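You operate a simulated robot arm through the tools that you are given. There is no shell and no other tool. Be economical: measure what you need, move in short steps, check, and stop when the job is done.

You are at the controls of a simulated two-armed robot. One attempt, no reset.

## Task
Put the grey tab from the second reel rack shelf from the top on the stand top before the hopper. Close the back red door. Take the grey tape pack from the white table top and put it on the steel plate top. Stack the cream card tray that says "95" from the grey table top on top of the cream card tray labelled "27". Take the lid off the tub on the grey table top and lay it down there. Take the black-grip green plate on the front half of the low blue table top and put it away on the top wall shelf rack shelf. Take the ochre tape roll from the front half of the low blue table top and put it on the small white bench top. Take the blue-capped filter on the low blue table top and put it away on the long steel shelf top. Fetch the numbered steel block labelled "57" from the wooden drawer bench top and set it on the carton holder bed. Take the blue tape roll on the wooden drawer bench top and put it away on the second wall shelf rack shelf from the bottom. Put the steel waste can on the long grey board. Press the bowl vent button three times. The order is free. Set down upright: numbered steel block.
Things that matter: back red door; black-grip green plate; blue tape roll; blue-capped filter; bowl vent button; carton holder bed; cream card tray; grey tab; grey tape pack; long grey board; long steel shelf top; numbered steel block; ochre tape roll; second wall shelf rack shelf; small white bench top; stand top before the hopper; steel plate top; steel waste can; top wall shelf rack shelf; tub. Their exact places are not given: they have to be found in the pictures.

The check looks at the end state, three seconds after you hand in, the way a careful person would. Anything else that was tipped, shoved, dropped, spilled or broken makes it a failure. Lids that push on must go on centred and level and be pressed home; caps that screw on are set level and turned clockwise until they are tight.

## Robot
Two 7-joint arms with two-finger grippers on one trunk, on a base that drives. Base frame: it is fixed to the floor where the robot stands at the start and does not move with it; the origin is under the middle of the robot, x ahead of it, y to its left, z up; the surface under the hand at the start is at about z = 0.95. Readings come in m, degrees, newtons and seconds.
The left shoulder is at the start at [0.045, 0.16, 1.105], the right one opposite. With the tool pointing down near the work surface each hand reaches from about 0.24 to 0.74 m from the robot's upright axis, wherever it stands, measured 20 degrees to its own side. Places, roughly: back red door [-2.1, -1.3, 0.4]; black-grip green plate (6x11x5 cm) [-1.1, -4.8, 0.7]; blue tape roll (7x7x3 cm) [0.7, -3, 0.9]; blue-capped filter (4x4x9 cm) [-0.7, -4.8, 0.7]; bowl vent button [-3.3, -2.8, 0.8]; carton holder bed (31x23 cm) [0.52, 1.1, 0.86]; cream card tray [-1.5, -3, 0.75]; grey tab (5x3x2 cm) [0.7, -0.2, 0.6]; grey tape pack (19x9x4 cm) [-1.8, -2, 1]; long grey board (39x13x3 cm) [0.9, -0.1, 1]; long steel shelf top (13x62 cm) [-2.22, -3.12, 0.42]; numbered steel block [0.5, -3.25, 1]; ochre tape roll (7x7x3 cm) [-0.9, -4.7, 0.7]; second wall shelf rack shelf [-3.4, -4.9, 0.7]; small white bench top [-4.7, -3.1, 0.9]; stand top before the hopper (27x13 cm) [-3.18, -2.52, 0.92]; steel plate top [-1.4, -1.4, 0.9]; steel waste can [-2.5, -3, 0.5]; top wall shelf rack shelf [-3.4, -4.9, 1.4]; tub [-1.5, -2.5, 0.75]. Payload 2.45 kg a hand.
The TCP of each hand is the grasp point between the finger pads, 0.026 m short of the fingertips. In the tool frame z runs along the fingers and y along their closing line. Largest opening 0.096 m; the body of the gripper starts 0.069 m behind the TCP.
Orientation is that of the tool frame in the base frame, as a unit quaternion [w, x, y, z]. With the fingers straight down and closing along the base's y, the tool's x points along the base's -x, its y along +y and its z along -z.

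## Interface
- The arms move only by the tool play_rows. It takes "left_targets", "right_targets" or both (then of equal length, played together; a hand with none holds still); each is a list of rows, each an object of numbers (a shift or turn left out is 0, a gripper value left out holds the last): "wx", "wy", "wz": the turn, a rotation vector about the tool's x, y, z in units of 90 degrees (1.0 is 90 degrees); "x", "y", "z": the shift along the tool's x, y, z in units of 150 mm (1.0 is 150 mm); "jaw": the gripper command, from -1 (shut) to 1 (fully open), values between in proportion. In form: [{"wx": .., "wy": .., "wz": .., "x": .., "y": .., "z": .., "jaw": ..}, ...]. A call has 1 to 8 rows; each row is the pose to reach, as a shift and turn from the pose commanded when the call began, along the tool's axes at that moment. A call with a number of a shift or a turn outside -1 to 1 is refused whole. Rows are played at 5 a second. More than 0.05 m and 8.6 degrees between two rows, or a gripper value outside its range, and nothing of the call is played. A pose out of reach is approached as far as the arm can. The call stops where the force on the tool passes 40 N (or 10 N more than at its start, if that is more) or the arm is blocked; 0.2 s more then pass. The fingers move at their own pace and stop on an object; they squeeze with about 44 N. The grip force told is the motor's: it shows also when the fingers shut on nothing. Time passes only in rows, and 0.2 s behind the last, so rows that repeat a pose let the fingers close. The reply holds the time, the measured pose of the TCP, the force on the tool along the base axes, the opening and the grip force, in the units named above and with some noise, with the torque about the TCP (base axes, N m) and any sound that the robot's microphone picked up, and new pictures: "pictures" is both (left out), scene, wrist or none (wrist: the cameras of the hands that moved).
- Cameras (640 x 400 px; columns grow to the right, rows downward): "scene" is now at [0.122, -0.016, 1.5946]; the picture's right is [-0.15, -0.99, -0.00], its down [-0.65, 0.10, -0.76] and it looks along [0.75, -0.11, -0.65] (base axes); focal length 280 px, centre (320, 200). "left" rides on the left gripper at [0.082, -0.003, -0.098] in its tool frame; the picture's right is [0.04, 1.00, 0.00], its down [-0.73, 0.03, -0.68] and it looks along [-0.68, 0.03, 0.73] (tool axes); focal length 256 px, centre (320, 200). "right" rides on the right gripper at [0.082, 0.003, -0.098] in its tool frame; the picture's right is [-0.04, 1.00, 0.00], its down [-0.73, -0.03, -0.68] and it looks along [-0.68, -0.03, 0.73] (tool axes); focal length 256 px, centre (320, 200).
- lift_body(by): slides the trunk up (or, below 0, down) by that many m; the arms and the scene camera ride with it, the base frame stays. It gives what a move gives, with no picture.
- drive_base(legs): drives the robot by 1 to 6 legs, each [ahead, left, turn to the left] in m, m and degrees, along the robot's own axes; the way and the turn of a leg run together, so that a leg with both is an arc; at most 1.5 m and 180 degrees a leg. The arms and the cameras ride along, it lands a little off, and it stops where it bumps. It gives what a move gives, and a new picture of the scene camera.
- pan_tilt(pan, tilt): turns the head with the scene camera to pan (to the left, within 120 degrees either way) and tilt (down, from -29 to 69), counted from straight ahead of the robot. It gives what a move gives, and a new picture of the scene camera.
- point_at(camera, pixels): there is no depth. For up to 12 entries [column, row, z] of the newest picture of that camera ("zoom" is the newest enlarged one), the place [x, y] in the base frame at which the ray of that pixel passes the height z, good to about 0.002 m, but the place of the scene camera against the robot may be out by one fixed shift of up to 0.012 m in any direction. It takes no simulated time.
- zoom(camera, box): a new picture of the part [left, top, right, bottom] of that camera's present view, enlarged. It takes no simulated time.
- close_job(): hands the job in; it is judged then, once.

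Go step by step. Measure first, check grasps and placings, and put right what went wrong. The budget is 357 turns and 360 pictures, counting those below and the enlarged ones. Unless the task says otherwise, let go and move clear before handing in.

The tools are called after "Request:" by a JSON object that holds its "method" and its "body". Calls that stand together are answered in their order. play_rows: Moves the arms, as the interface text tells. Its arguments: {"type":"object","properties":{"left_targets":{"type":"array","items":{"type":"object","properties":{"wx":{"type":"number"},"wy":{"type":"number"},"wz":{"type":"number"},"x":{"type":"number"},"y":{"type":"number"},"z":{"type":"number"},"jaw":{"type":"number"}}}},"right_targets":{"type":"array","items":{"type":"object","properties":{"wx":{"type":"number"},"wy":{"type":"number"},"wz":{"type":"number"},"x":{"type":"number"},"y":{"type":"number"},"z":{"type":"number"},"jaw":{"type":"number"}}}},"pictures":{"type":"string","enum":["both","scene","wrist","none"]}},"required":[]} The other tools are called the same way: lift_body (by) slides the trunk up or down; drive_base (legs) drives the base; pan_tilt (pan, tilt) turns the head that bears the scene camera; point_at (camera, pixels) gives the place at which the rays of pixels pass given heights; zoom (camera, box) takes an enlarged picture of a part of a camera's view; close_job () hands the job in.

At the start:

```text
time: 0.0
left_tcp_pos: [0.4389, 0.113, 1.3106]
left_orientation: [-0.001, 0.0, 1.0, 0.0]
left_force: [0.1, 0.6, -0.3]
left_moment: [0.02, -0.01, 0.02]
left_gripper_width: 0.0959
left_finger_force: 0.0
right_tcp_pos: [0.5454, -0.3558, 1.1794]
right_orientation: [-0.001, 0.0, 1.0, 0.0]
right_force: [-0.3, -0.7, 0.0]
right_moment: [0.0, 0.0, 0.03]
right_gripper_width: 0.096
right_finger_force: 0.0
trunk travel left (down, up): [-0.275, 0.292]
robot x, y, heading: [-0.0021, 0.001, 0.0]
head pan, tilt: [-8.7, 40.5]
```

scene: 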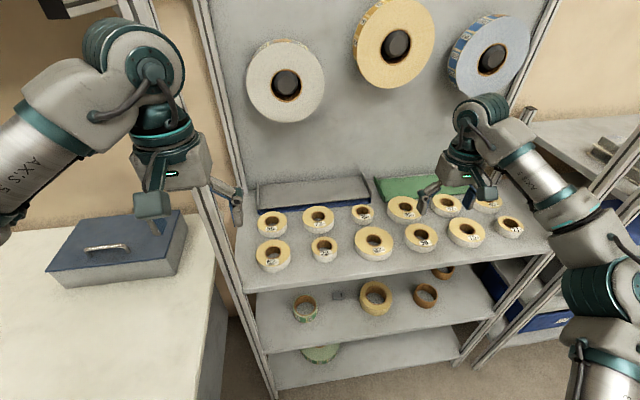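
right: 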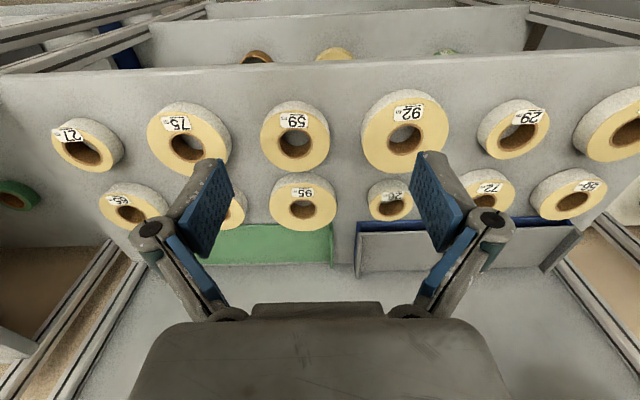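
left: 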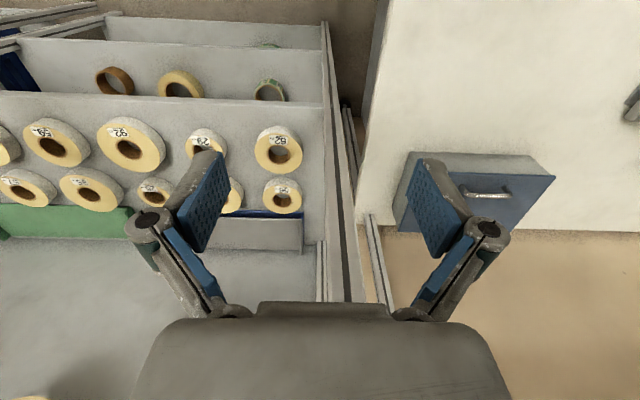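

The scene shows the reel rack ahead, with a small grey thing on the second shelf at about (338,295). I'll enlarge it and measure.

Request:
{"method": "zoom", "body": {"camera": "scene", "box": [240, 240, 480, 390]}}

Request:
{"method": "point_at", "body": {"camera": "scene", "pixels": [[338, 296, 0.6], [338, 296, 0.62], [245, 290, 0.95], [550, 252, 0.95], [258, 205, 0.95], [370, 200, 0.95], [275, 390, 0.3], [400, 275, 0.95], [430, 345, 0.6]]}}

Request:
{"method": "pan_tilt", "body": {"pan": 0, "tilt": 65}}

```text
2.67 times, centred on (360, 315) of scene
```

zoom: 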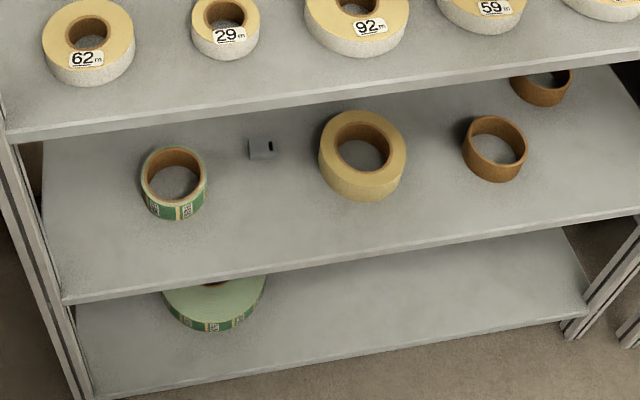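

```text
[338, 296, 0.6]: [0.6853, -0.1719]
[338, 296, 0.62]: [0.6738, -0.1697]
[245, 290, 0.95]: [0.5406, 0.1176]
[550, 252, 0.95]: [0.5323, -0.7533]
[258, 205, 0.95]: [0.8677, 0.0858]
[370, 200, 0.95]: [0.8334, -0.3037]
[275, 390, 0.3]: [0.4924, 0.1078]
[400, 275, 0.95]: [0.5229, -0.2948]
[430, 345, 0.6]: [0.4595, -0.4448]
```

```text
time: 0.9
left_tcp_pos: [0.4342, 0.1138, 1.3126]
left_orientation: [0.002, 0.0, 1.0, 0.0]
left_force: [0.7, 0.2, -0.1]
left_moment: [0.02, 0.0, -0.01]
left_gripper_width: 0.0959
left_finger_force: 0.1
right_tcp_pos: [0.5411, -0.3558, 1.1831]
right_orientation: [0.001, -0.001, 1.0, 0.0]
right_force: [0.7, 0.5, 0.6]
right_moment: [-0.03, 0.0, 0.0]
right_gripper_width: 0.0959
right_finger_force: 0.1
trunk travel left (down, up): [-0.275, 0.292]
robot x, y, heading: [0.0026, 0.0011, -0.1]
head pan, tilt: [0.0, 65.0]
```

scene: 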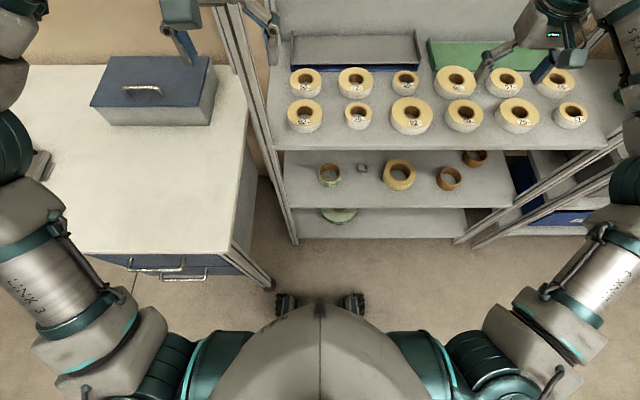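

The tab measures near (0.685,-0.17) on the second shelf, and the deck front edge is near x≈0.53. I pull both hands back and pitch the right hand forward before lowering the trunk.

Request:
{"method": "play_rows", "body": {"right_targets": [{"wy": -0.0833, "x": 0.25, "y": 0.125}, {"wy": -0.1667, "x": 0.5, "y": 0.25}, {"wy": -0.25, "x": 0.75, "y": 0.375}, {"wy": -0.3333, "x": 1.0, "y": 0.5}, {"wy": -0.4167, "x": 1.0, "y": 0.625}, {"wy": -0.5, "x": 1.0, "y": 0.75}, {"wy": -0.5833, "x": 1.0, "y": 0.875}, {"wy": -0.6667, "x": 1.0, "y": 1.0}], "left_targets": [{"x": 0.15}, {"x": 0.3}, {"x": 0.45}, {"x": 0.6}, {"x": 0.75}, {"x": 0.9}, {"x": 1.0}, {"x": 1.0}], "pictures": "none"}}

Request:
{"method": "lift_body", "body": {"by": -0.27}}

Request:
{"method": "pan_tilt", "body": {"pan": -10, "tilt": 45}}

```text
time: 2.7
left_tcp_pos: [0.2858, 0.1144, 1.3108]
left_orientation: [0.001, -0.001, 1.0, 0.0]
left_force: [0.2, 0.4, -0.4]
left_moment: [-0.01, 0.03, -0.02]
left_gripper_width: 0.0961
left_finger_force: 0.1
right_tcp_pos: [0.403, -0.2022, 1.1914]
right_orientation: [0.5, 0.001, 0.866, 0.0]
right_force: [0.2, 0.1, 0.2]
right_moment: [0.04, -0.02, -0.02]
right_gripper_width: 0.0961
right_finger_force: 0.1
right hand out of reach, approached as far as the arm can: row 8
trunk travel left (down, up): [-0.275, 0.292]
robot x, y, heading: [0.0025, -0.0005, 0.2]
head pan, tilt: [0.0, 65.0]
```

```text
time: 5.4
left_tcp_pos: [0.3472, 0.1142, 1.0055]
left_orientation: [-0.084, -0.004, 0.996, -0.004]
left_force: [-0.1, 0.1, 0.5]
left_moment: [-0.02, -0.02, -0.04]
left_gripper_width: 0.0958
left_finger_force: 0.0
right_tcp_pos: [0.4906, -0.2036, 0.7401]
right_orientation: [0.282, 0.0, 0.959, 0.0]
right_force: [-0.2, -0.4, -0.4]
right_moment: [0.02, 0.0, -0.05]
right_gripper_width: 0.096
right_finger_force: 0.1
trunk travel left (down, up): [-0.005, 0.562]
robot x, y, heading: [0.0019, 0.0016, -0.3]
head pan, tilt: [0.0, 65.0]
```

```text
time: 6.3
left_tcp_pos: [0.3458, 0.1126, 1.0052]
left_orientation: [-0.081, 0.0, 0.997, -0.001]
left_force: [-0.4, 0.9, 0.4]
left_moment: [-0.02, 0.02, 0.0]
left_gripper_width: 0.0962
left_finger_force: 0.0
right_tcp_pos: [0.4914, -0.2033, 0.7393]
right_orientation: [0.281, 0.0, 0.96, 0.0]
right_force: [-1.1, -0.3, -0.1]
right_moment: [0.01, 0.01, 0.03]
right_gripper_width: 0.0959
right_finger_force: 0.0
trunk travel left (down, up): [-0.005, 0.562]
robot x, y, heading: [0.0031, -0.0014, 0.3]
head pan, tilt: [-10.0, 45.0]
```

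scene: 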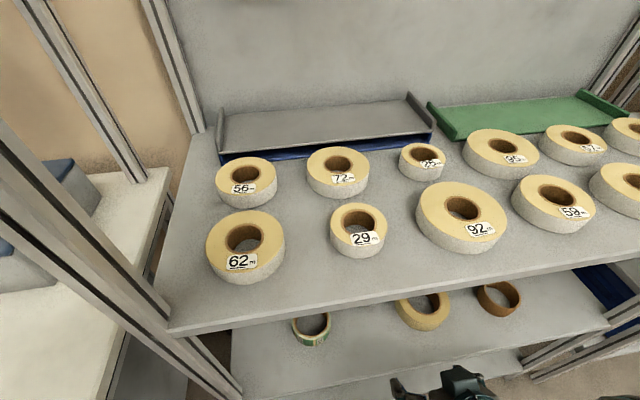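

Lowering changed both hands' pitch somewhat (right now about 33° from straight down), and the deck hides the tab from the head. I look with the right wrist camera.

Request:
{"method": "zoom", "body": {"camera": "right", "box": [0, 0, 640, 400]}}

Request:
{"method": "play_rows", "body": {"right_targets": [{"wy": -0.05}], "pictures": "none"}}

```text
1.00 times, centred on (320, 200) of right (not enlarged: the box is as wide or as high as the picture)
```

zoom: 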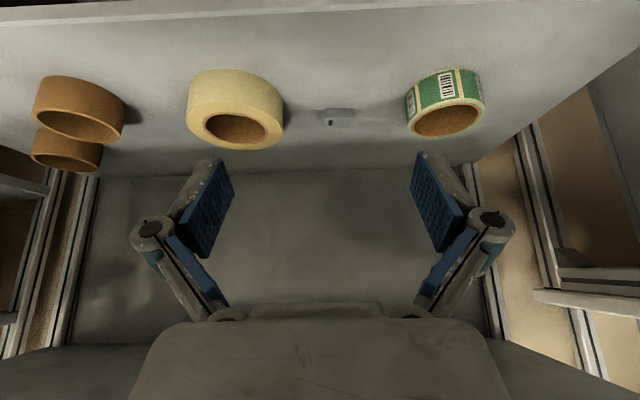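

```text
time: 6.7
left_tcp_pos: [0.3461, 0.1136, 1.0049]
left_orientation: [-0.081, -0.001, 0.997, -0.003]
left_force: [0.9, -1.3, 0.3]
left_moment: [0.02, 0.03, 0.01]
left_gripper_width: 0.096
left_finger_force: 0.0
right_tcp_pos: [0.505, -0.2015, 0.7438]
right_orientation: [0.318, 0.0, 0.948, -0.001]
right_force: [-0.1, -0.3, -0.8]
right_moment: [-0.04, -0.02, -0.01]
right_gripper_width: 0.0959
right_finger_force: 0.0
right hand out of reach, approached as far as the arm can: row 1
trunk travel left (down, up): [-0.005, 0.562]
robot x, y, heading: [-0.0025, 0.0014, 0.1]
head pan, tilt: [-10.0, 45.0]
```

The tab shows at about (338,117) in the right view. I measure it and the shelf edges with the current picture.

Request:
{"method": "zoom", "body": {"camera": "right", "box": [240, 40, 440, 165]}}

Request:
{"method": "point_at", "body": {"camera": "right", "pixels": [[338, 117, 0.6], [338, 117, 0.58], [338, 117, 0.56], [338, 117, 0.54], [320, 170, 0.6], [320, 170, 0.55], [320, 20, 0.6], [320, 20, 0.55]]}}

```text
3.20 times, centred on (340, 102) of right
```

zoom: 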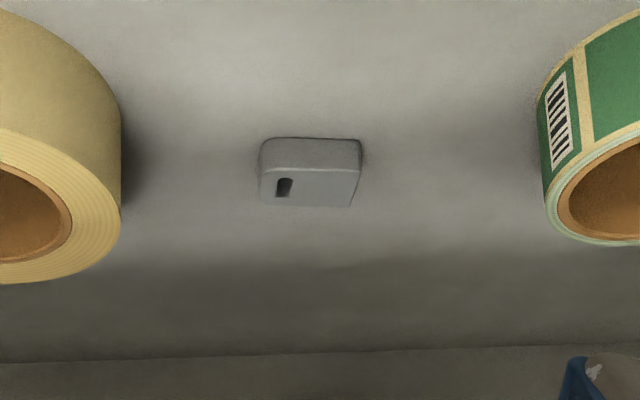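

```text
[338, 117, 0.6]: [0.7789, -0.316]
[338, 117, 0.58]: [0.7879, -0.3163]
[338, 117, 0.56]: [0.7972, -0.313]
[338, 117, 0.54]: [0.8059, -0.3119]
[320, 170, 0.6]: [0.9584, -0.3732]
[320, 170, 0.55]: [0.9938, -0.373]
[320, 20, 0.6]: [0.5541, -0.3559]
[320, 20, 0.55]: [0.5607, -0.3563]
```

point_at seems to use the stale start picture for "right", so I measure on the zoom picture.

Request:
{"method": "point_at", "body": {"camera": "zoom", "pixels": [[310, 138, 0.6], [310, 138, 0.58], [310, 138, 0.56], [310, 138, 0.62], [262, 138, 0.6], [360, 138, 0.6], [310, 205, 0.62], [310, 172, 0.62], [262, 172, 0.62], [360, 172, 0.62]]}}

```text
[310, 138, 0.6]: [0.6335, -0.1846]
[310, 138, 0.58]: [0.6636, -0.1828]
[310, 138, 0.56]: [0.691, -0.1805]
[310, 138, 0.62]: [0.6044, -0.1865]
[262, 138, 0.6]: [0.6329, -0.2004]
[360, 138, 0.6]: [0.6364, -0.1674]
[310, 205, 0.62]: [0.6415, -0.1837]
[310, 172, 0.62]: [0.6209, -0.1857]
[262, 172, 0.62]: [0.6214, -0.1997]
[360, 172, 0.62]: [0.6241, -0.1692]
```

Combining both views, the second shelf is at z≈0.555 and the tab sits at about (0.715,-0.18), its 5 cm side along y. I move along the tool toward it and check the clearances.

Request:
{"method": "play_rows", "body": {"right_targets": [{"z": 0.2, "x": -0.06, "y": 0.02}, {"z": 0.4, "x": -0.12, "y": 0.05}, {"z": 0.6, "x": -0.18, "y": 0.08}, {"z": 0.75, "x": -0.24, "y": 0.11}, {"z": 0.75, "x": -0.24, "y": 0.13}]}}

```text
time: 7.9
left_tcp_pos: [0.3457, 0.1124, 1.0051]
left_orientation: [-0.081, -0.001, 0.997, -0.002]
left_force: [0.6, 0.7, 0.2]
left_moment: [-0.01, -0.02, -0.05]
left_gripper_width: 0.096
left_finger_force: 0.1
right_tcp_pos: [0.6017, -0.1813, 0.6776]
right_orientation: [0.319, 0.0, 0.948, 0.0]
right_force: [-0.4, 0.3, -1.4]
right_moment: [-0.03, 0.01, -0.05]
right_gripper_width: 0.096
right_finger_force: 0.1
trunk travel left (down, up): [-0.005, 0.562]
robot x, y, heading: [-0.0016, -0.0002, 0.1]
head pan, tilt: [-10.0, 45.0]
```

scene: 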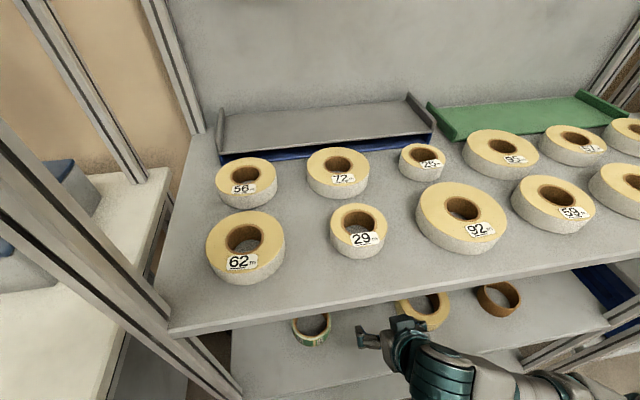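
right: 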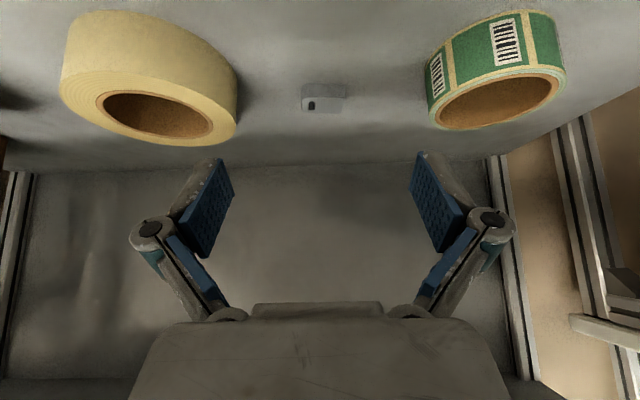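

The hand moves freely; the tab is at about (324,97). I triangulate again.

Request:
{"method": "point_at", "body": {"camera": "right", "pixels": [[325, 84, 0.555], [302, 84, 0.555], [347, 84, 0.555], [325, 84, 0.57], [325, 97, 0.575], [302, 110, 0.575], [342, 112, 0.575], [325, 84, 0.54], [150, 143, 0.59], [440, 100, 0.59]]}}

```text
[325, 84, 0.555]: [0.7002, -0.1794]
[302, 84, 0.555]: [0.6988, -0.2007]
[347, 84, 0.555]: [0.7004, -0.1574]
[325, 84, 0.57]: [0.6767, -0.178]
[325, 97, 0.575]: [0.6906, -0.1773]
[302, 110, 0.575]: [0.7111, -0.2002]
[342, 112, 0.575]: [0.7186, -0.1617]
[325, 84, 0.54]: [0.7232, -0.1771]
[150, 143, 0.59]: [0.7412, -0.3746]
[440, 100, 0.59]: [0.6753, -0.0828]
```

Tab centre is (0.715,-0.179), shelf z 0.555. I go in with the jaws partly closed, then grip.

Request:
{"method": "play_rows", "body": {"right_targets": [{"z": 0.2, "x": -0.04, "jaw": 0.5}, {"z": 0.4, "x": -0.08, "y": 0.01}, {"z": 0.6, "x": -0.12, "y": 0.01}, {"z": 0.75, "x": -0.15, "y": 0.01}, {"z": 0.866, "x": -0.163, "y": 0.01}, {"z": 0.866, "x": -0.163, "y": 0.01}], "pictures": "wrist"}}

```text
time: 9.3
left_tcp_pos: [0.3461, 0.1141, 1.0042]
left_orientation: [-0.082, -0.001, 0.997, -0.002]
left_force: [0.4, -0.1, 0.5]
left_moment: [0.0, 0.01, 0.02]
left_gripper_width: 0.096
left_finger_force: 0.1
right_tcp_pos: [0.7004, -0.1809, 0.5885]
right_orientation: [0.318, 0.0, 0.948, 0.0]
right_force: [1.0, 0.0, 0.1]
right_moment: [0.03, 0.02, -0.01]
right_gripper_width: 0.0721
right_finger_force: 0.1
trunk travel left (down, up): [-0.005, 0.562]
robot x, y, heading: [-0.0055, 0.0021, 0.3]
head pan, tilt: [-10.0, 45.0]
```

right: 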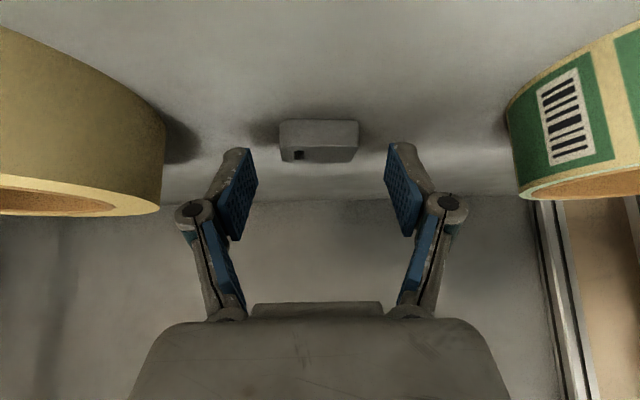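

The tab sits just at the finger tips; I go in a little deeper and close.

Request:
{"method": "play_rows", "body": {"right_targets": [{"z": 0.044, "x": -0.025, "y": 0.01}, {"z": 0.044, "x": -0.025, "y": 0.01, "jaw": -1}, {"z": 0.044, "x": -0.025, "y": 0.01, "jaw": -1}, {"z": 0.044, "x": -0.025, "y": 0.01, "jaw": -1}], "pictures": "wrist"}}

```text
time: 10.3
left_tcp_pos: [0.3456, 0.113, 1.0056]
left_orientation: [-0.082, 0.0, 0.997, -0.002]
left_force: [0.3, -0.3, -0.9]
left_moment: [-0.01, 0.01, 0.04]
left_gripper_width: 0.0959
left_finger_force: 0.1
right_tcp_pos: [0.7082, -0.1775, 0.5857]
right_orientation: [0.319, 0.0, 0.948, 0.001]
right_force: [-0.2, 0.3, -0.8]
right_moment: [0.01, -0.04, -0.02]
right_gripper_width: 0.0423
right_finger_force: 44.3
trunk travel left (down, up): [-0.005, 0.562]
robot x, y, heading: [0.0007, -0.0026, 0.2]
head pan, tilt: [-10.0, 45.0]
```

right: 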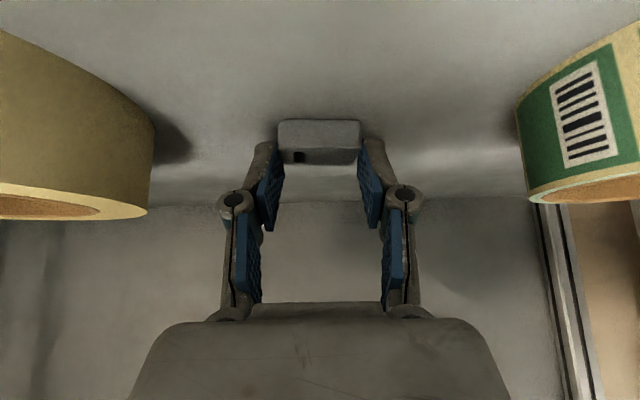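

Gripped at 42 mm. I withdraw the way I came.

Request:
{"method": "play_rows", "body": {"right_targets": [{"z": -0.15}, {"z": -0.3, "x": 0.05}, {"z": -0.5, "x": 0.1}, {"z": -0.7, "x": 0.15}, {"z": -0.9, "x": 0.2}], "pictures": "wrist"}}

Request:
{"method": "play_rows", "body": {"right_targets": [{"z": -0.2, "x": 0.1}, {"z": -0.4, "x": 0.25}, {"z": -0.6, "x": 0.4}, {"z": -0.75, "x": 0.5}], "pictures": "none"}}

```text
time: 11.5
left_tcp_pos: [0.3456, 0.1137, 1.0063]
left_orientation: [-0.082, -0.001, 0.997, -0.002]
left_force: [-0.2, -0.1, -0.7]
left_moment: [-0.05, 0.01, 0.02]
left_gripper_width: 0.0959
left_finger_force: 0.0
right_tcp_pos: [0.6011, -0.1773, 0.6748]
right_orientation: [0.317, -0.001, 0.948, 0.0]
right_force: [-0.5, 0.4, -0.5]
right_moment: [0.02, -0.02, 0.01]
right_gripper_width: 0.0421
right_finger_force: 44.1
trunk travel left (down, up): [-0.005, 0.562]
robot x, y, heading: [0.0023, 0.0028, -0.2]
head pan, tilt: [-10.0, 45.0]
```

right: 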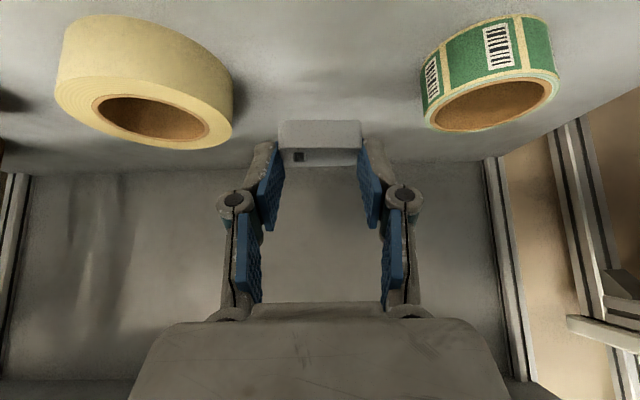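

```text
time: 12.5
left_tcp_pos: [0.3459, 0.1142, 1.0053]
left_orientation: [-0.082, -0.001, 0.997, -0.002]
left_force: [-0.7, 0.7, 1.2]
left_moment: [-0.03, -0.04, -0.01]
left_gripper_width: 0.0961
left_finger_force: 0.1
right_tcp_pos: [0.5042, -0.1705, 0.7272]
right_orientation: [0.319, 0.0, 0.948, 0.0]
right_force: [-0.4, 0.2, -0.4]
right_moment: [-0.03, 0.03, 0.02]
right_gripper_width: 0.042
right_finger_force: 44.1
right hand out of reach, approached as far as the arm can: row 3, 4
trunk travel left (down, up): [-0.005, 0.562]
robot x, y, heading: [-0.0014, 0.0014, 0.0]
head pan, tilt: [-10.0, 45.0]
```

The tab is held; the hand is at the rack edge. I back off 0.4 m, raise the trunk and look around.

Request:
{"method": "drive_base", "body": {"legs": [[-0.4, 0, 0]]}}

Request:
{"method": "lift_body", "body": {"by": 0.27}}

Request:
{"method": "pan_tilt", "body": {"pan": -90, "tilt": 15}}

Request:
{"method": "pan_tilt", "body": {"pan": 90, "tilt": 15}}

```text
time: 15.0
left_tcp_pos: [-0.0576, 0.1142, 1.0051]
left_orientation: [-0.081, -0.001, 0.997, -0.002]
left_force: [-0.2, 0.3, 0.5]
left_moment: [-0.01, -0.05, -0.02]
left_gripper_width: 0.096
left_finger_force: 0.0
right_tcp_pos: [0.1013, -0.169, 0.7276]
right_orientation: [0.317, 0.0, 0.948, 0.0]
right_force: [0.0, -0.7, 0.0]
right_moment: [0.02, 0.0, 0.01]
right_gripper_width: 0.0421
right_finger_force: 44.2
trunk travel left (down, up): [-0.005, 0.562]
robot x, y, heading: [-0.4019, -0.002, 0.0]
head pan, tilt: [-10.0, 45.0]
```

scene: 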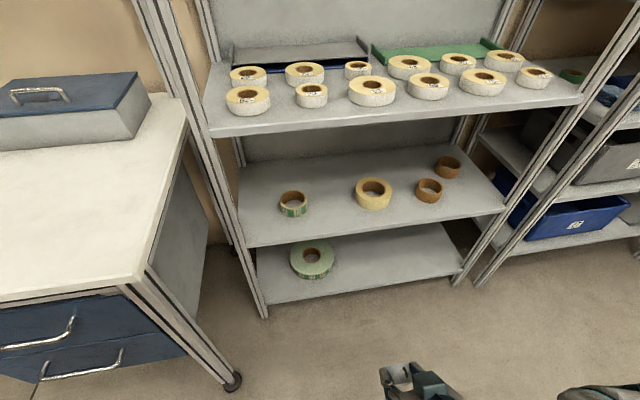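

```text
time: 17.7
left_tcp_pos: [-0.0626, 0.1134, 1.2765]
left_orientation: [-0.079, 0.0, 0.997, -0.001]
left_force: [0.2, 0.4, -0.5]
left_moment: [0.03, 0.01, 0.01]
left_gripper_width: 0.0959
left_finger_force: 0.1
right_tcp_pos: [0.0973, -0.1694, 0.9992]
right_orientation: [0.32, -0.001, 0.947, 0.0]
right_force: [0.2, -0.6, -0.9]
right_moment: [-0.02, 0.02, -0.03]
right_gripper_width: 0.0422
right_finger_force: 44.0
trunk travel left (down, up): [-0.275, 0.292]
robot x, y, heading: [-0.4023, 0.0033, 0.2]
head pan, tilt: [-10.0, 45.0]
```

```text
time: 19.2
left_tcp_pos: [-0.0615, 0.1136, 1.2766]
left_orientation: [-0.079, -0.001, 0.997, -0.002]
left_force: [0.5, 0.2, -0.3]
left_moment: [0.03, -0.04, -0.02]
left_gripper_width: 0.0958
left_finger_force: 0.0
right_tcp_pos: [0.0977, -0.1684, 1.0003]
right_orientation: [0.321, -0.001, 0.947, 0.001]
right_force: [0.3, -0.2, 0.0]
right_moment: [0.01, -0.01, 0.01]
right_gripper_width: 0.0419
right_finger_force: 44.6
trunk travel left (down, up): [-0.275, 0.292]
robot x, y, heading: [-0.3997, -0.0038, 0.1]
head pan, tilt: [-90.0, 15.0]
```

scene: 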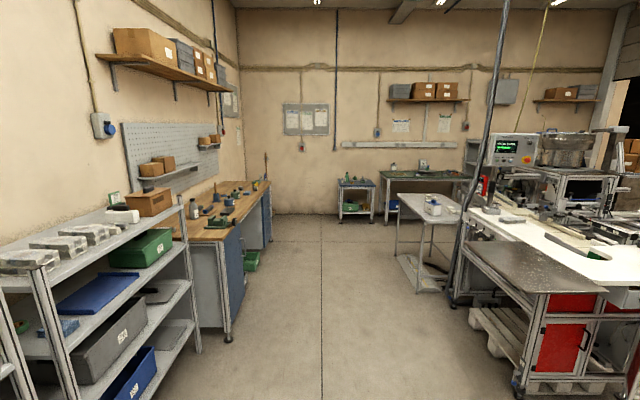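

```text
time: 21.9
left_tcp_pos: [-0.0618, 0.1143, 1.277]
left_orientation: [-0.079, -0.001, 0.997, -0.002]
left_force: [-0.1, -0.2, 0.3]
left_moment: [0.02, -0.04, -0.03]
left_gripper_width: 0.096
left_finger_force: 0.1
right_tcp_pos: [0.0983, -0.1687, 1.0005]
right_orientation: [0.32, -0.001, 0.947, 0.001]
right_force: [0.0, 0.1, -0.3]
right_moment: [0.03, -0.01, 0.01]
right_gripper_width: 0.042
right_finger_force: 43.8
trunk travel left (down, up): [-0.275, 0.292]
robot x, y, heading: [-0.4044, -0.0014, -0.1]
head pan, tilt: [90.0, 15.0]
```

scene: 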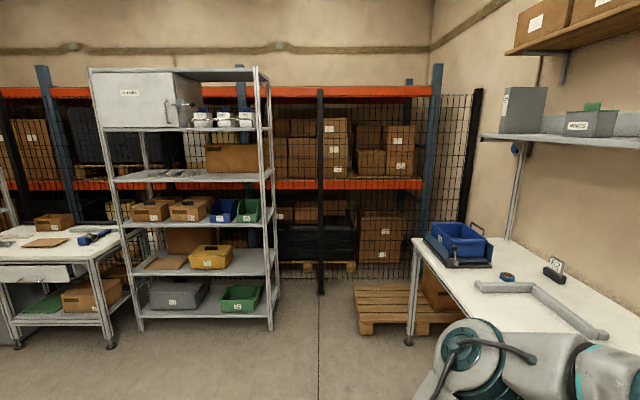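

The aisle is clear: wooden drawer bench on the left, white table with red doors on the right. I enlarge key parts, including the likely carton holder on the left-hand table.

Request:
{"method": "zoom", "body": {"camera": "scene", "box": [400, 210, 640, 360]}}

Request:
{"method": "pan_tilt", "body": {"pan": 55, "tilt": 30}}

Request:
{"method": "pan_tilt", "body": {"pan": -120, "tilt": 15}}

Request:
{"method": "zoom", "body": {"camera": "scene", "box": [60, 140, 480, 400]}}

```text
2.67 times, centred on (520, 285) of scene
```

zoom: 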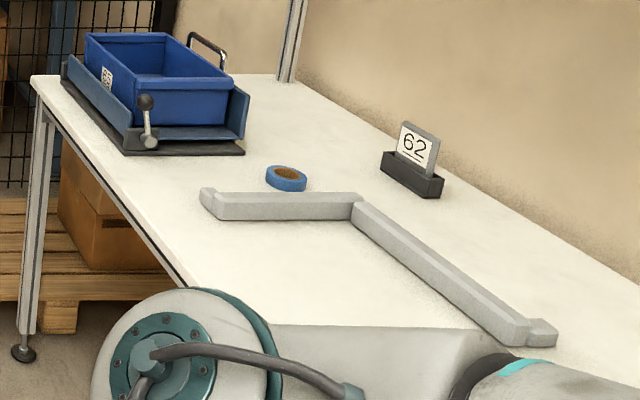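

```text
time: 22.9
left_tcp_pos: [-0.0628, 0.1139, 1.2777]
left_orientation: [-0.078, -0.001, 0.997, -0.001]
left_force: [-1.0, 0.0, -0.4]
left_moment: [0.01, -0.02, 0.0]
left_gripper_width: 0.0961
left_finger_force: 0.1
right_tcp_pos: [0.0988, -0.1691, 0.9995]
right_orientation: [0.32, -0.001, 0.947, 0.0]
right_force: [-0.2, -0.1, 0.1]
right_moment: [0.02, -0.03, -0.03]
right_gripper_width: 0.042
right_finger_force: 43.6
trunk travel left (down, up): [-0.275, 0.292]
robot x, y, heading: [-0.398, 0.0025, 0.1]
head pan, tilt: [55.0, 30.0]
```

scene: 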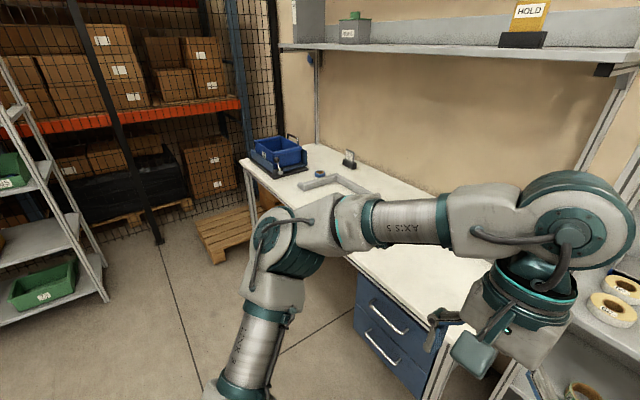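

```text
time: 25.6
left_tcp_pos: [-0.0623, 0.1134, 1.2778]
left_orientation: [-0.079, -0.001, 0.997, -0.002]
left_force: [-0.2, 0.0, 0.3]
left_moment: [-0.02, -0.03, -0.02]
left_gripper_width: 0.0963
left_finger_force: 0.1
right_tcp_pos: [0.098, -0.1683, 1.0014]
right_orientation: [0.321, -0.001, 0.947, 0.0]
right_force: [0.4, 0.7, -0.6]
right_moment: [0.03, -0.03, 0.0]
right_gripper_width: 0.0419
right_finger_force: 43.9
trunk travel left (down, up): [-0.275, 0.292]
robot x, y, heading: [-0.4058, 0.0015, -0.0]
head pan, tilt: [-120.0, 15.0]
```

scene: 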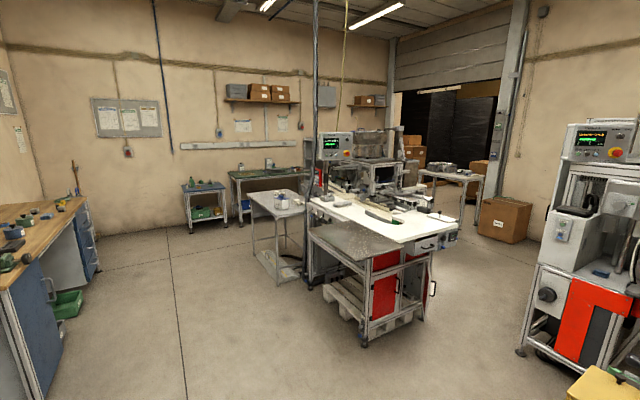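

```text
1.52 times, centred on (270, 270) of scene
```

zoom: 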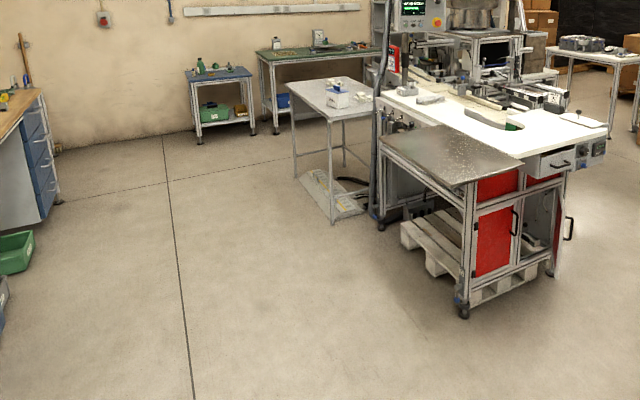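

The layout is clear. Next is the wooden drawer bench: I strafe right about 3.1 m down the aisle and look at it.

Request:
{"method": "drive_base", "body": {"legs": [[0, -1.5, 0], [0, -1.5, 0], [0, -0.15, 0]]}}

Request:
{"method": "pan_tilt", "body": {"pan": 0, "tilt": 35}}

```text
time: 41.0
left_tcp_pos: [0.023, -2.9692, 1.2708]
left_orientation: [-0.081, -0.017, 0.996, -0.022]
left_force: [2.2, 2.4, 0.5]
left_moment: [-0.15, 0.15, 0.04]
left_gripper_width: 0.096
left_finger_force: 0.0
right_tcp_pos: [0.1904, -3.2557, 1.0033]
right_orientation: [0.32, -0.022, 0.947, -0.009]
right_force: [-0.5, 3.2, 0.6]
right_moment: [-0.17, -0.01, -0.13]
right_gripper_width: 0.0417
right_finger_force: 43.5
trunk travel left (down, up): [-0.275, 0.292]
robot x, y, heading: [-0.3167, -3.1341, 1.5]
head pan, tilt: [-120.0, 15.0]
```

scene: 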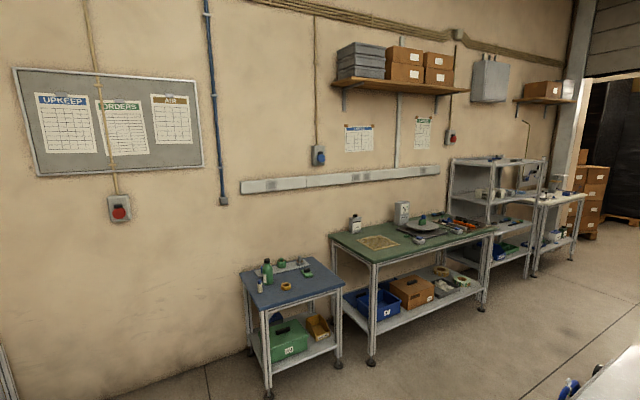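

```text
time: 43.0
left_tcp_pos: [0.0149, -3.063, 1.2826]
left_orientation: [-0.077, -0.017, 0.997, 0.013]
left_force: [-1.1, -1.4, -0.1]
left_moment: [0.1, -0.05, -0.04]
left_gripper_width: 0.096
left_finger_force: 0.0
right_tcp_pos: [0.184, -3.3311, 0.9969]
right_orientation: [0.322, -0.008, 0.946, 0.021]
right_force: [0.2, -2.6, -0.9]
right_moment: [0.13, -0.01, 0.12]
right_gripper_width: 0.0416
right_finger_force: 43.9
trunk travel left (down, up): [-0.275, 0.292]
robot x, y, heading: [-0.3186, -3.1411, 1.5]
head pan, tilt: [0.0, 35.0]
```

scene: 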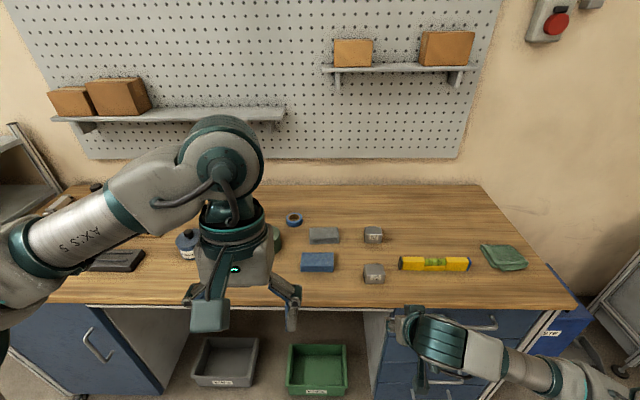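

The blue roll shows at (294,219) and two steel blocks at (373,235) and (373,273). I enlarge to read and measure them.

Request:
{"method": "zoom", "body": {"camera": "scene", "box": [260, 200, 420, 300]}}

Request:
{"method": "point_at", "body": {"camera": "zoom", "pixels": [[137, 90, 0.9], [137, 90, 0.93], [450, 170, 0.9], [450, 320, 0.9], [450, 170, 0.95], [250, 180, 0.93], [230, 280, 0.93]]}}

Request:
{"method": "point_at", "body": {"camera": "scene", "pixels": [[340, 307, 0.9], [340, 186, 0.9], [340, 307, 0.93]]}}

```text
4.00 times, centred on (340, 250) of scene
```

zoom: 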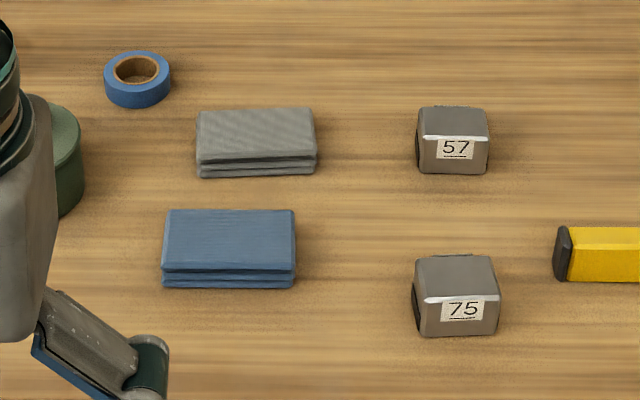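

```text
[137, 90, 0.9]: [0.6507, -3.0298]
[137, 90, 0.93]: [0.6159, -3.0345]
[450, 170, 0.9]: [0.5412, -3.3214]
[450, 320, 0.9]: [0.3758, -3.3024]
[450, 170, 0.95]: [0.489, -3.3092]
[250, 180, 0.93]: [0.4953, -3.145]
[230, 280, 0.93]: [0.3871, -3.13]
```

```text
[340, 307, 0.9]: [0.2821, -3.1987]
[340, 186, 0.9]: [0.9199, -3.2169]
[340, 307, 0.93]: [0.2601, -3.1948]
```

Block 57 is the rear one near (0.5,-3.31); the blue roll is near (0.63,-3.03) and the bench front is at x≈0.27. I raise the trunk 0.1 m for clearance and drive closer.

Request:
{"method": "lift_body", "body": {"by": 0.1}}

Request:
{"method": "drive_base", "body": {"legs": [[0.23, -0.09, -1.5]]}}

Request:
{"method": "play_rows", "body": {"left_targets": [{"wy": -0.08, "x": 0, "z": 0}, {"wy": -0.16}, {"wy": -0.24}, {"wy": -0.32}, {"wy": -0.4}, {"wy": -0.48}, {"wy": -0.511}, {"wy": -0.511}]}}

```text
time: 44.3
left_tcp_pos: [0.0155, -2.9803, 1.3776]
left_orientation: [-0.078, -0.019, 0.997, -0.013]
left_force: [0.9, 1.2, 0.9]
left_moment: [-0.09, 0.04, 0.01]
left_gripper_width: 0.096
left_finger_force: 0.0
right_tcp_pos: [0.1834, -3.2616, 1.1056]
right_orientation: [0.323, -0.021, 0.946, 0.0]
right_force: [0.4, 2.2, 0.0]
right_moment: [-0.08, 0.03, -0.08]
right_gripper_width: 0.042
right_finger_force: 43.5
trunk travel left (down, up): [-0.375, 0.192]
robot x, y, heading: [-0.3158, -3.1287, 1.7]
head pan, tilt: [0.0, 35.0]
```

```text
time: 46.1
left_tcp_pos: [0.2477, -3.0862, 1.3792]
left_orientation: [-0.077, -0.005, 0.997, -0.008]
left_force: [0.1, 0.4, 0.9]
left_moment: [-0.05, 0.05, 0.0]
left_gripper_width: 0.0961
left_finger_force: 0.0
right_tcp_pos: [0.4081, -3.3698, 1.1067]
right_orientation: [0.325, -0.006, 0.946, -0.003]
right_force: [-0.6, 1.2, 0.3]
right_moment: [-0.06, -0.03, -0.05]
right_gripper_width: 0.0421
right_finger_force: 44.1
trunk travel left (down, up): [-0.375, 0.192]
robot x, y, heading: [-0.0842, -3.2113, 0.3]
head pan, tilt: [0.0, 35.0]
```

scene: 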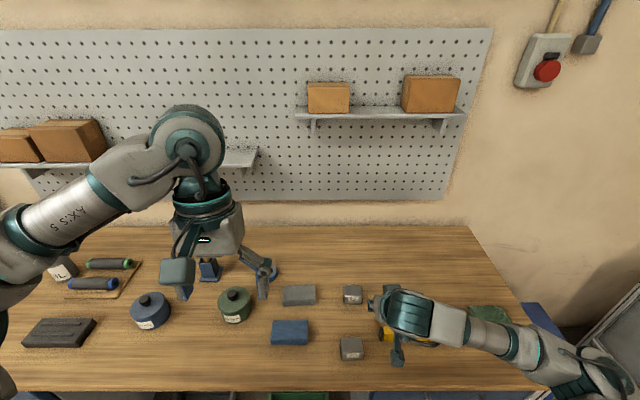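

```text
time: 47.9
left_tcp_pos: [0.2461, -3.0858, 1.3791]
left_orientation: [0.32, -0.006, 0.947, -0.004]
left_force: [0.2, -0.3, -0.1]
left_moment: [0.02, -0.01, 0.02]
left_gripper_width: 0.096
left_finger_force: 0.1
right_tcp_pos: [0.4074, -3.3692, 1.1078]
right_orientation: [0.326, -0.006, 0.945, -0.004]
right_force: [0.2, 0.8, 0.0]
right_moment: [-0.01, 0.01, 0.0]
right_gripper_width: 0.0419
right_finger_force: 44.0
trunk travel left (down, up): [-0.375, 0.192]
robot x, y, heading: [-0.0879, -3.214, 0.0]
head pan, tilt: [0.0, 35.0]
```

scene: 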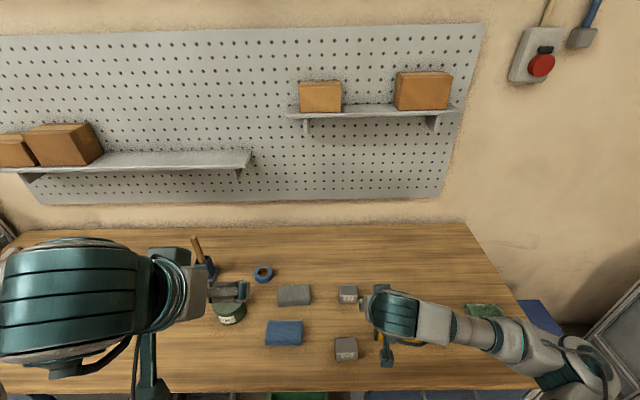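
left: 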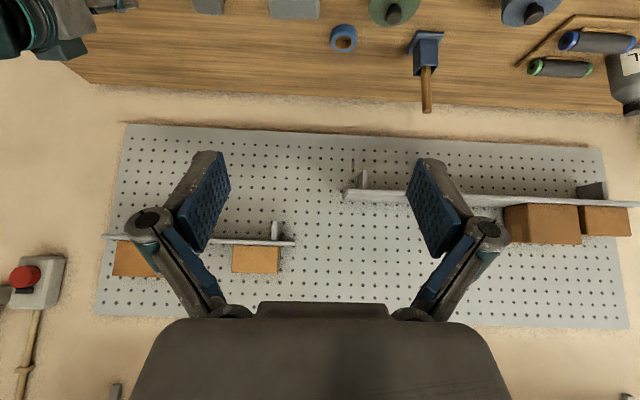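

The roll appears at scene (263,273) and left (344,38). I triangulate it, and the bench height with it.

Request:
{"method": "point_at", "body": {"camera": "scene", "pixels": [[263, 272, 0.95], [263, 272, 0.93], [263, 272, 0.9], [348, 294, 0.95], [348, 294, 0.9], [340, 391, 0.9]]}}

Request:
{"method": "point_at", "body": {"camera": "left", "pixels": [[344, 39, 0.95], [344, 39, 0.93], [344, 39, 0.9]]}}

Request:
{"method": "zoom", "body": {"camera": "left", "box": [280, 0, 440, 100]}}

```text
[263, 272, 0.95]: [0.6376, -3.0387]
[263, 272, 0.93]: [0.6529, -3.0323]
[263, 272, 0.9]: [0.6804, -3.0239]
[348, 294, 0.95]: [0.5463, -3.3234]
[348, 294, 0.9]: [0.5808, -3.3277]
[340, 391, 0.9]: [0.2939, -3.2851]
```

```text
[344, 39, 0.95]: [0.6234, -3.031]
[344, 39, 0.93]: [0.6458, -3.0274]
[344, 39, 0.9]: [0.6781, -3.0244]
```

```text
4.00 times, centred on (360, 50) of left
```

zoom: 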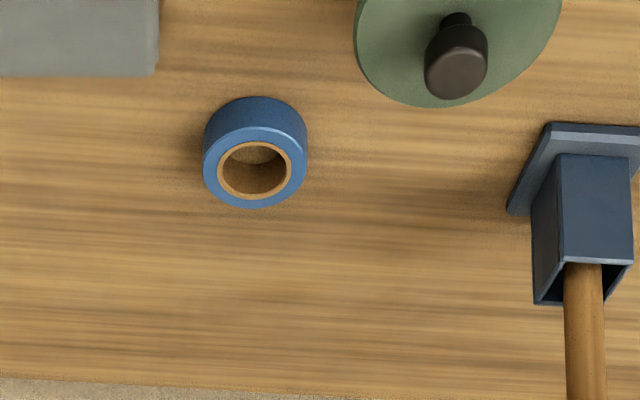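

The rays are too parallel to fix the height, so I bring the left hand nearer and measure again.

Request:
{"method": "play_rows", "body": {"left_targets": [{"z": 0.25, "x": -0.06, "y": 0.05}, {"z": 0.5, "x": -0.12, "y": 0.1}, {"z": 0.75, "x": -0.18, "y": 0.15}, {"z": 1.0, "x": -0.24, "y": 0.2}], "pictures": "none"}}

Request:
{"method": "play_rows", "body": {"left_targets": [{"z": 0.25, "x": -0.06, "y": 0.05}, {"z": 0.5, "x": -0.12, "y": 0.1}, {"z": 0.75, "x": -0.18, "y": 0.15}, {"z": 1.0, "x": -0.24, "y": 0.2}], "pictures": "wrist"}}

```text
time: 49.1
left_tcp_pos: [0.3613, -2.9685, 1.2709]
left_orientation: [0.321, -0.019, 0.947, -0.032]
left_force: [0.0, 1.7, -1.5]
left_moment: [-0.2, -0.01, -0.2]
left_gripper_width: 0.0961
left_finger_force: 0.1
right_tcp_pos: [0.4027, -3.2921, 1.1191]
right_orientation: [0.329, -0.019, 0.944, -0.029]
right_force: [-0.1, 3.2, -0.1]
right_moment: [-0.2, -0.01, -0.15]
right_gripper_width: 0.0418
right_finger_force: 44.7
trunk travel left (down, up): [-0.375, 0.192]
robot x, y, heading: [-0.0894, -3.2057, 0.4]
head pan, tilt: [0.0, 35.0]
stopped in row 4 (left hand): the arm was blocked; the commanded pose is now the measured one
```

```text
time: 50.3
left_tcp_pos: [0.4749, -3.0348, 1.1895]
left_orientation: [0.324, -0.004, 0.946, 0.002]
left_force: [-0.7, -1.5, 0.5]
left_moment: [0.15, -0.01, 0.08]
left_gripper_width: 0.0961
left_finger_force: 0.1
right_tcp_pos: [0.3959, -3.3784, 1.1111]
right_orientation: [0.331, -0.003, 0.944, 0.001]
right_force: [0.8, -0.8, -0.7]
right_moment: [0.16, 0.01, 0.14]
right_gripper_width: 0.0417
right_finger_force: 44.2
trunk travel left (down, up): [-0.375, 0.192]
robot x, y, heading: [-0.0903, -3.2034, 0.2]
head pan, tilt: [0.0, 35.0]
stopped in row 4 (left hand): the arm was blocked; the commanded pose is now the measured one
```

left: 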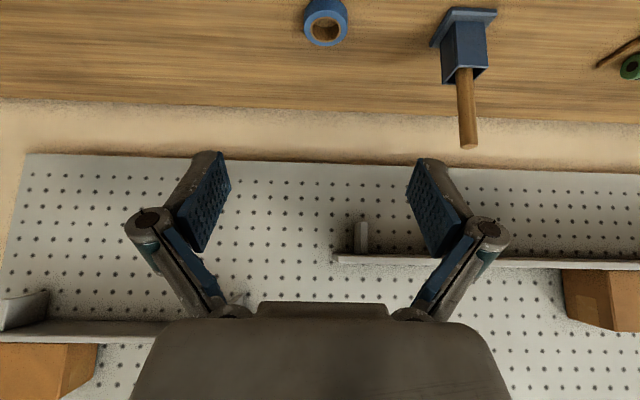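

Both hands swayed together in y, so the whole body is rocking. I wait and see whether it settles.

Request:
{"method": "play_rows", "body": {"left_targets": [{}, {}, {}, {}, {}], "pictures": "none"}}

Request:
{"method": "play_rows", "body": {"left_targets": [{}, {}, {}], "pictures": "none"}}

Request:
{"method": "play_rows", "body": {"left_targets": [{}, {}, {}, {}], "pictures": "wrist"}}

```text
time: 51.5
left_tcp_pos: [0.476, -3.0196, 1.1847]
left_orientation: [0.323, -0.006, 0.946, -0.002]
left_force: [0.4, -0.8, -0.1]
left_moment: [0.09, 0.02, 0.02]
left_gripper_width: 0.0962
left_finger_force: 0.0
right_tcp_pos: [0.3978, -3.3629, 1.1121]
right_orientation: [0.33, -0.006, 0.944, -0.003]
right_force: [0.7, -0.6, 0.3]
right_moment: [0.04, 0.03, 0.04]
right_gripper_width: 0.042
right_finger_force: 44.0
trunk travel left (down, up): [-0.375, 0.192]
robot x, y, heading: [-0.0923, -3.2031, 0.1]
head pan, tilt: [0.0, 35.0]
```

```text
time: 52.5
left_tcp_pos: [0.4723, -2.9858, 1.1811]
left_orientation: [0.324, -0.012, 0.946, -0.018]
left_force: [0.8, 1.8, -0.6]
left_moment: [-0.12, -0.02, -0.08]
left_gripper_width: 0.0957
left_finger_force: 0.0
right_tcp_pos: [0.3942, -3.3304, 1.1187]
right_orientation: [0.331, -0.012, 0.943, -0.017]
right_force: [-0.4, 1.3, -0.1]
right_moment: [-0.09, 0.03, -0.1]
right_gripper_width: 0.0417
right_finger_force: 43.6
trunk travel left (down, up): [-0.375, 0.192]
robot x, y, heading: [-0.0896, -3.2038, 0.0]
head pan, tilt: [0.0, 35.0]
stopped in row 3 (left hand): the arm was blocked; the commanded pose is now the measured one
```

```text
time: 53.7
left_tcp_pos: [0.4697, -2.9683, 1.1804]
left_orientation: [0.326, -0.016, 0.945, -0.02]
left_force: [0.2, 1.1, -0.6]
left_moment: [-0.06, -0.02, -0.01]
left_gripper_width: 0.0962
left_finger_force: 0.0
right_tcp_pos: [0.3904, -3.3129, 1.121]
right_orientation: [0.334, -0.015, 0.942, -0.02]
right_force: [-0.8, 1.1, 0.2]
right_moment: [-0.05, -0.01, -0.05]
right_gripper_width: 0.0418
right_finger_force: 44.1
trunk travel left (down, up): [-0.375, 0.192]
robot x, y, heading: [-0.0877, -3.1971, -0.0]
head pan, tilt: [0.0, 35.0]
stopped in row 4 (left hand): the arm was blocked; the commanded pose is now the measured one
```

left: 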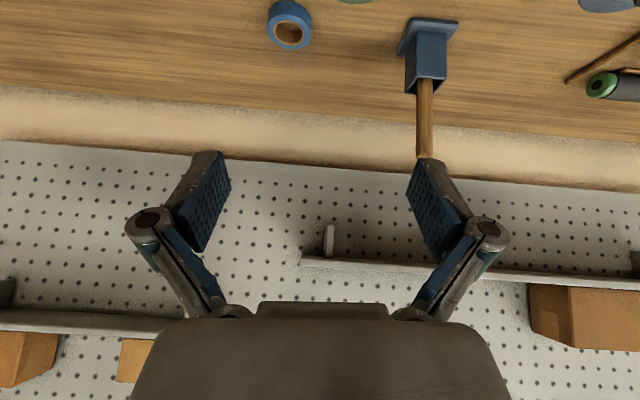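

The rocking persists without input, so something may be touching the base. I look down at the base.

Request:
{"method": "pan_tilt", "body": {"pan": 0, "tilt": 69}}

Request:
{"method": "pan_tilt", "body": {"pan": -80, "tilt": 60}}

```text
time: 54.7
left_tcp_pos: [0.4701, -2.9872, 1.1832]
left_orientation: [0.325, -0.012, 0.945, -0.016]
left_force: [-0.3, -0.2, 0.4]
left_moment: [0.01, 0.08, 0.0]
left_gripper_width: 0.0961
left_finger_force: 0.0
right_tcp_pos: [0.3907, -3.3311, 1.1194]
right_orientation: [0.333, -0.011, 0.943, -0.015]
right_force: [1.3, -1.3, 0.4]
right_moment: [-0.02, -0.01, -0.01]
right_gripper_width: 0.042
right_finger_force: 43.1
trunk travel left (down, up): [-0.375, 0.192]
robot x, y, heading: [-0.0887, -3.1974, 0.2]
head pan, tilt: [0.0, 68.8]
```

scene: 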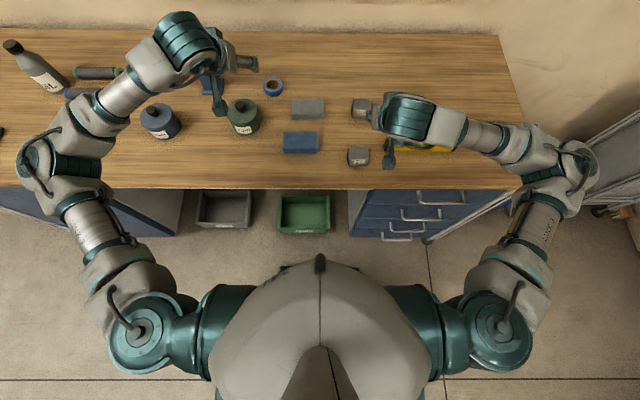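

```text
time: 56.3
left_tcp_pos: [0.47, -2.957, 1.1786]
left_orientation: [0.324, -0.017, 0.946, -0.023]
left_force: [1.1, 2.1, -0.8]
left_moment: [-0.09, 0.01, -0.08]
left_gripper_width: 0.0959
left_finger_force: 0.1
right_tcp_pos: [0.392, -3.3033, 1.1228]
right_orientation: [0.333, -0.018, 0.942, -0.022]
right_force: [-0.6, 1.4, 0.4]
right_moment: [-0.11, -0.02, -0.07]
right_gripper_width: 0.042
right_finger_force: 43.9
trunk travel left (down, up): [-0.375, 0.192]
robot x, y, heading: [-0.086, -3.1941, -0.4]
head pan, tilt: [-80.0, 60.0]
```

scene: 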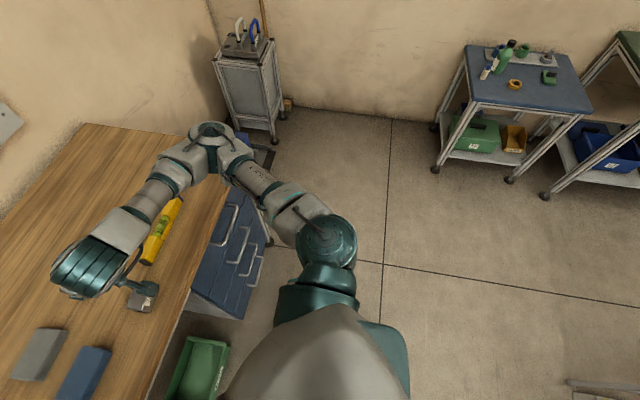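

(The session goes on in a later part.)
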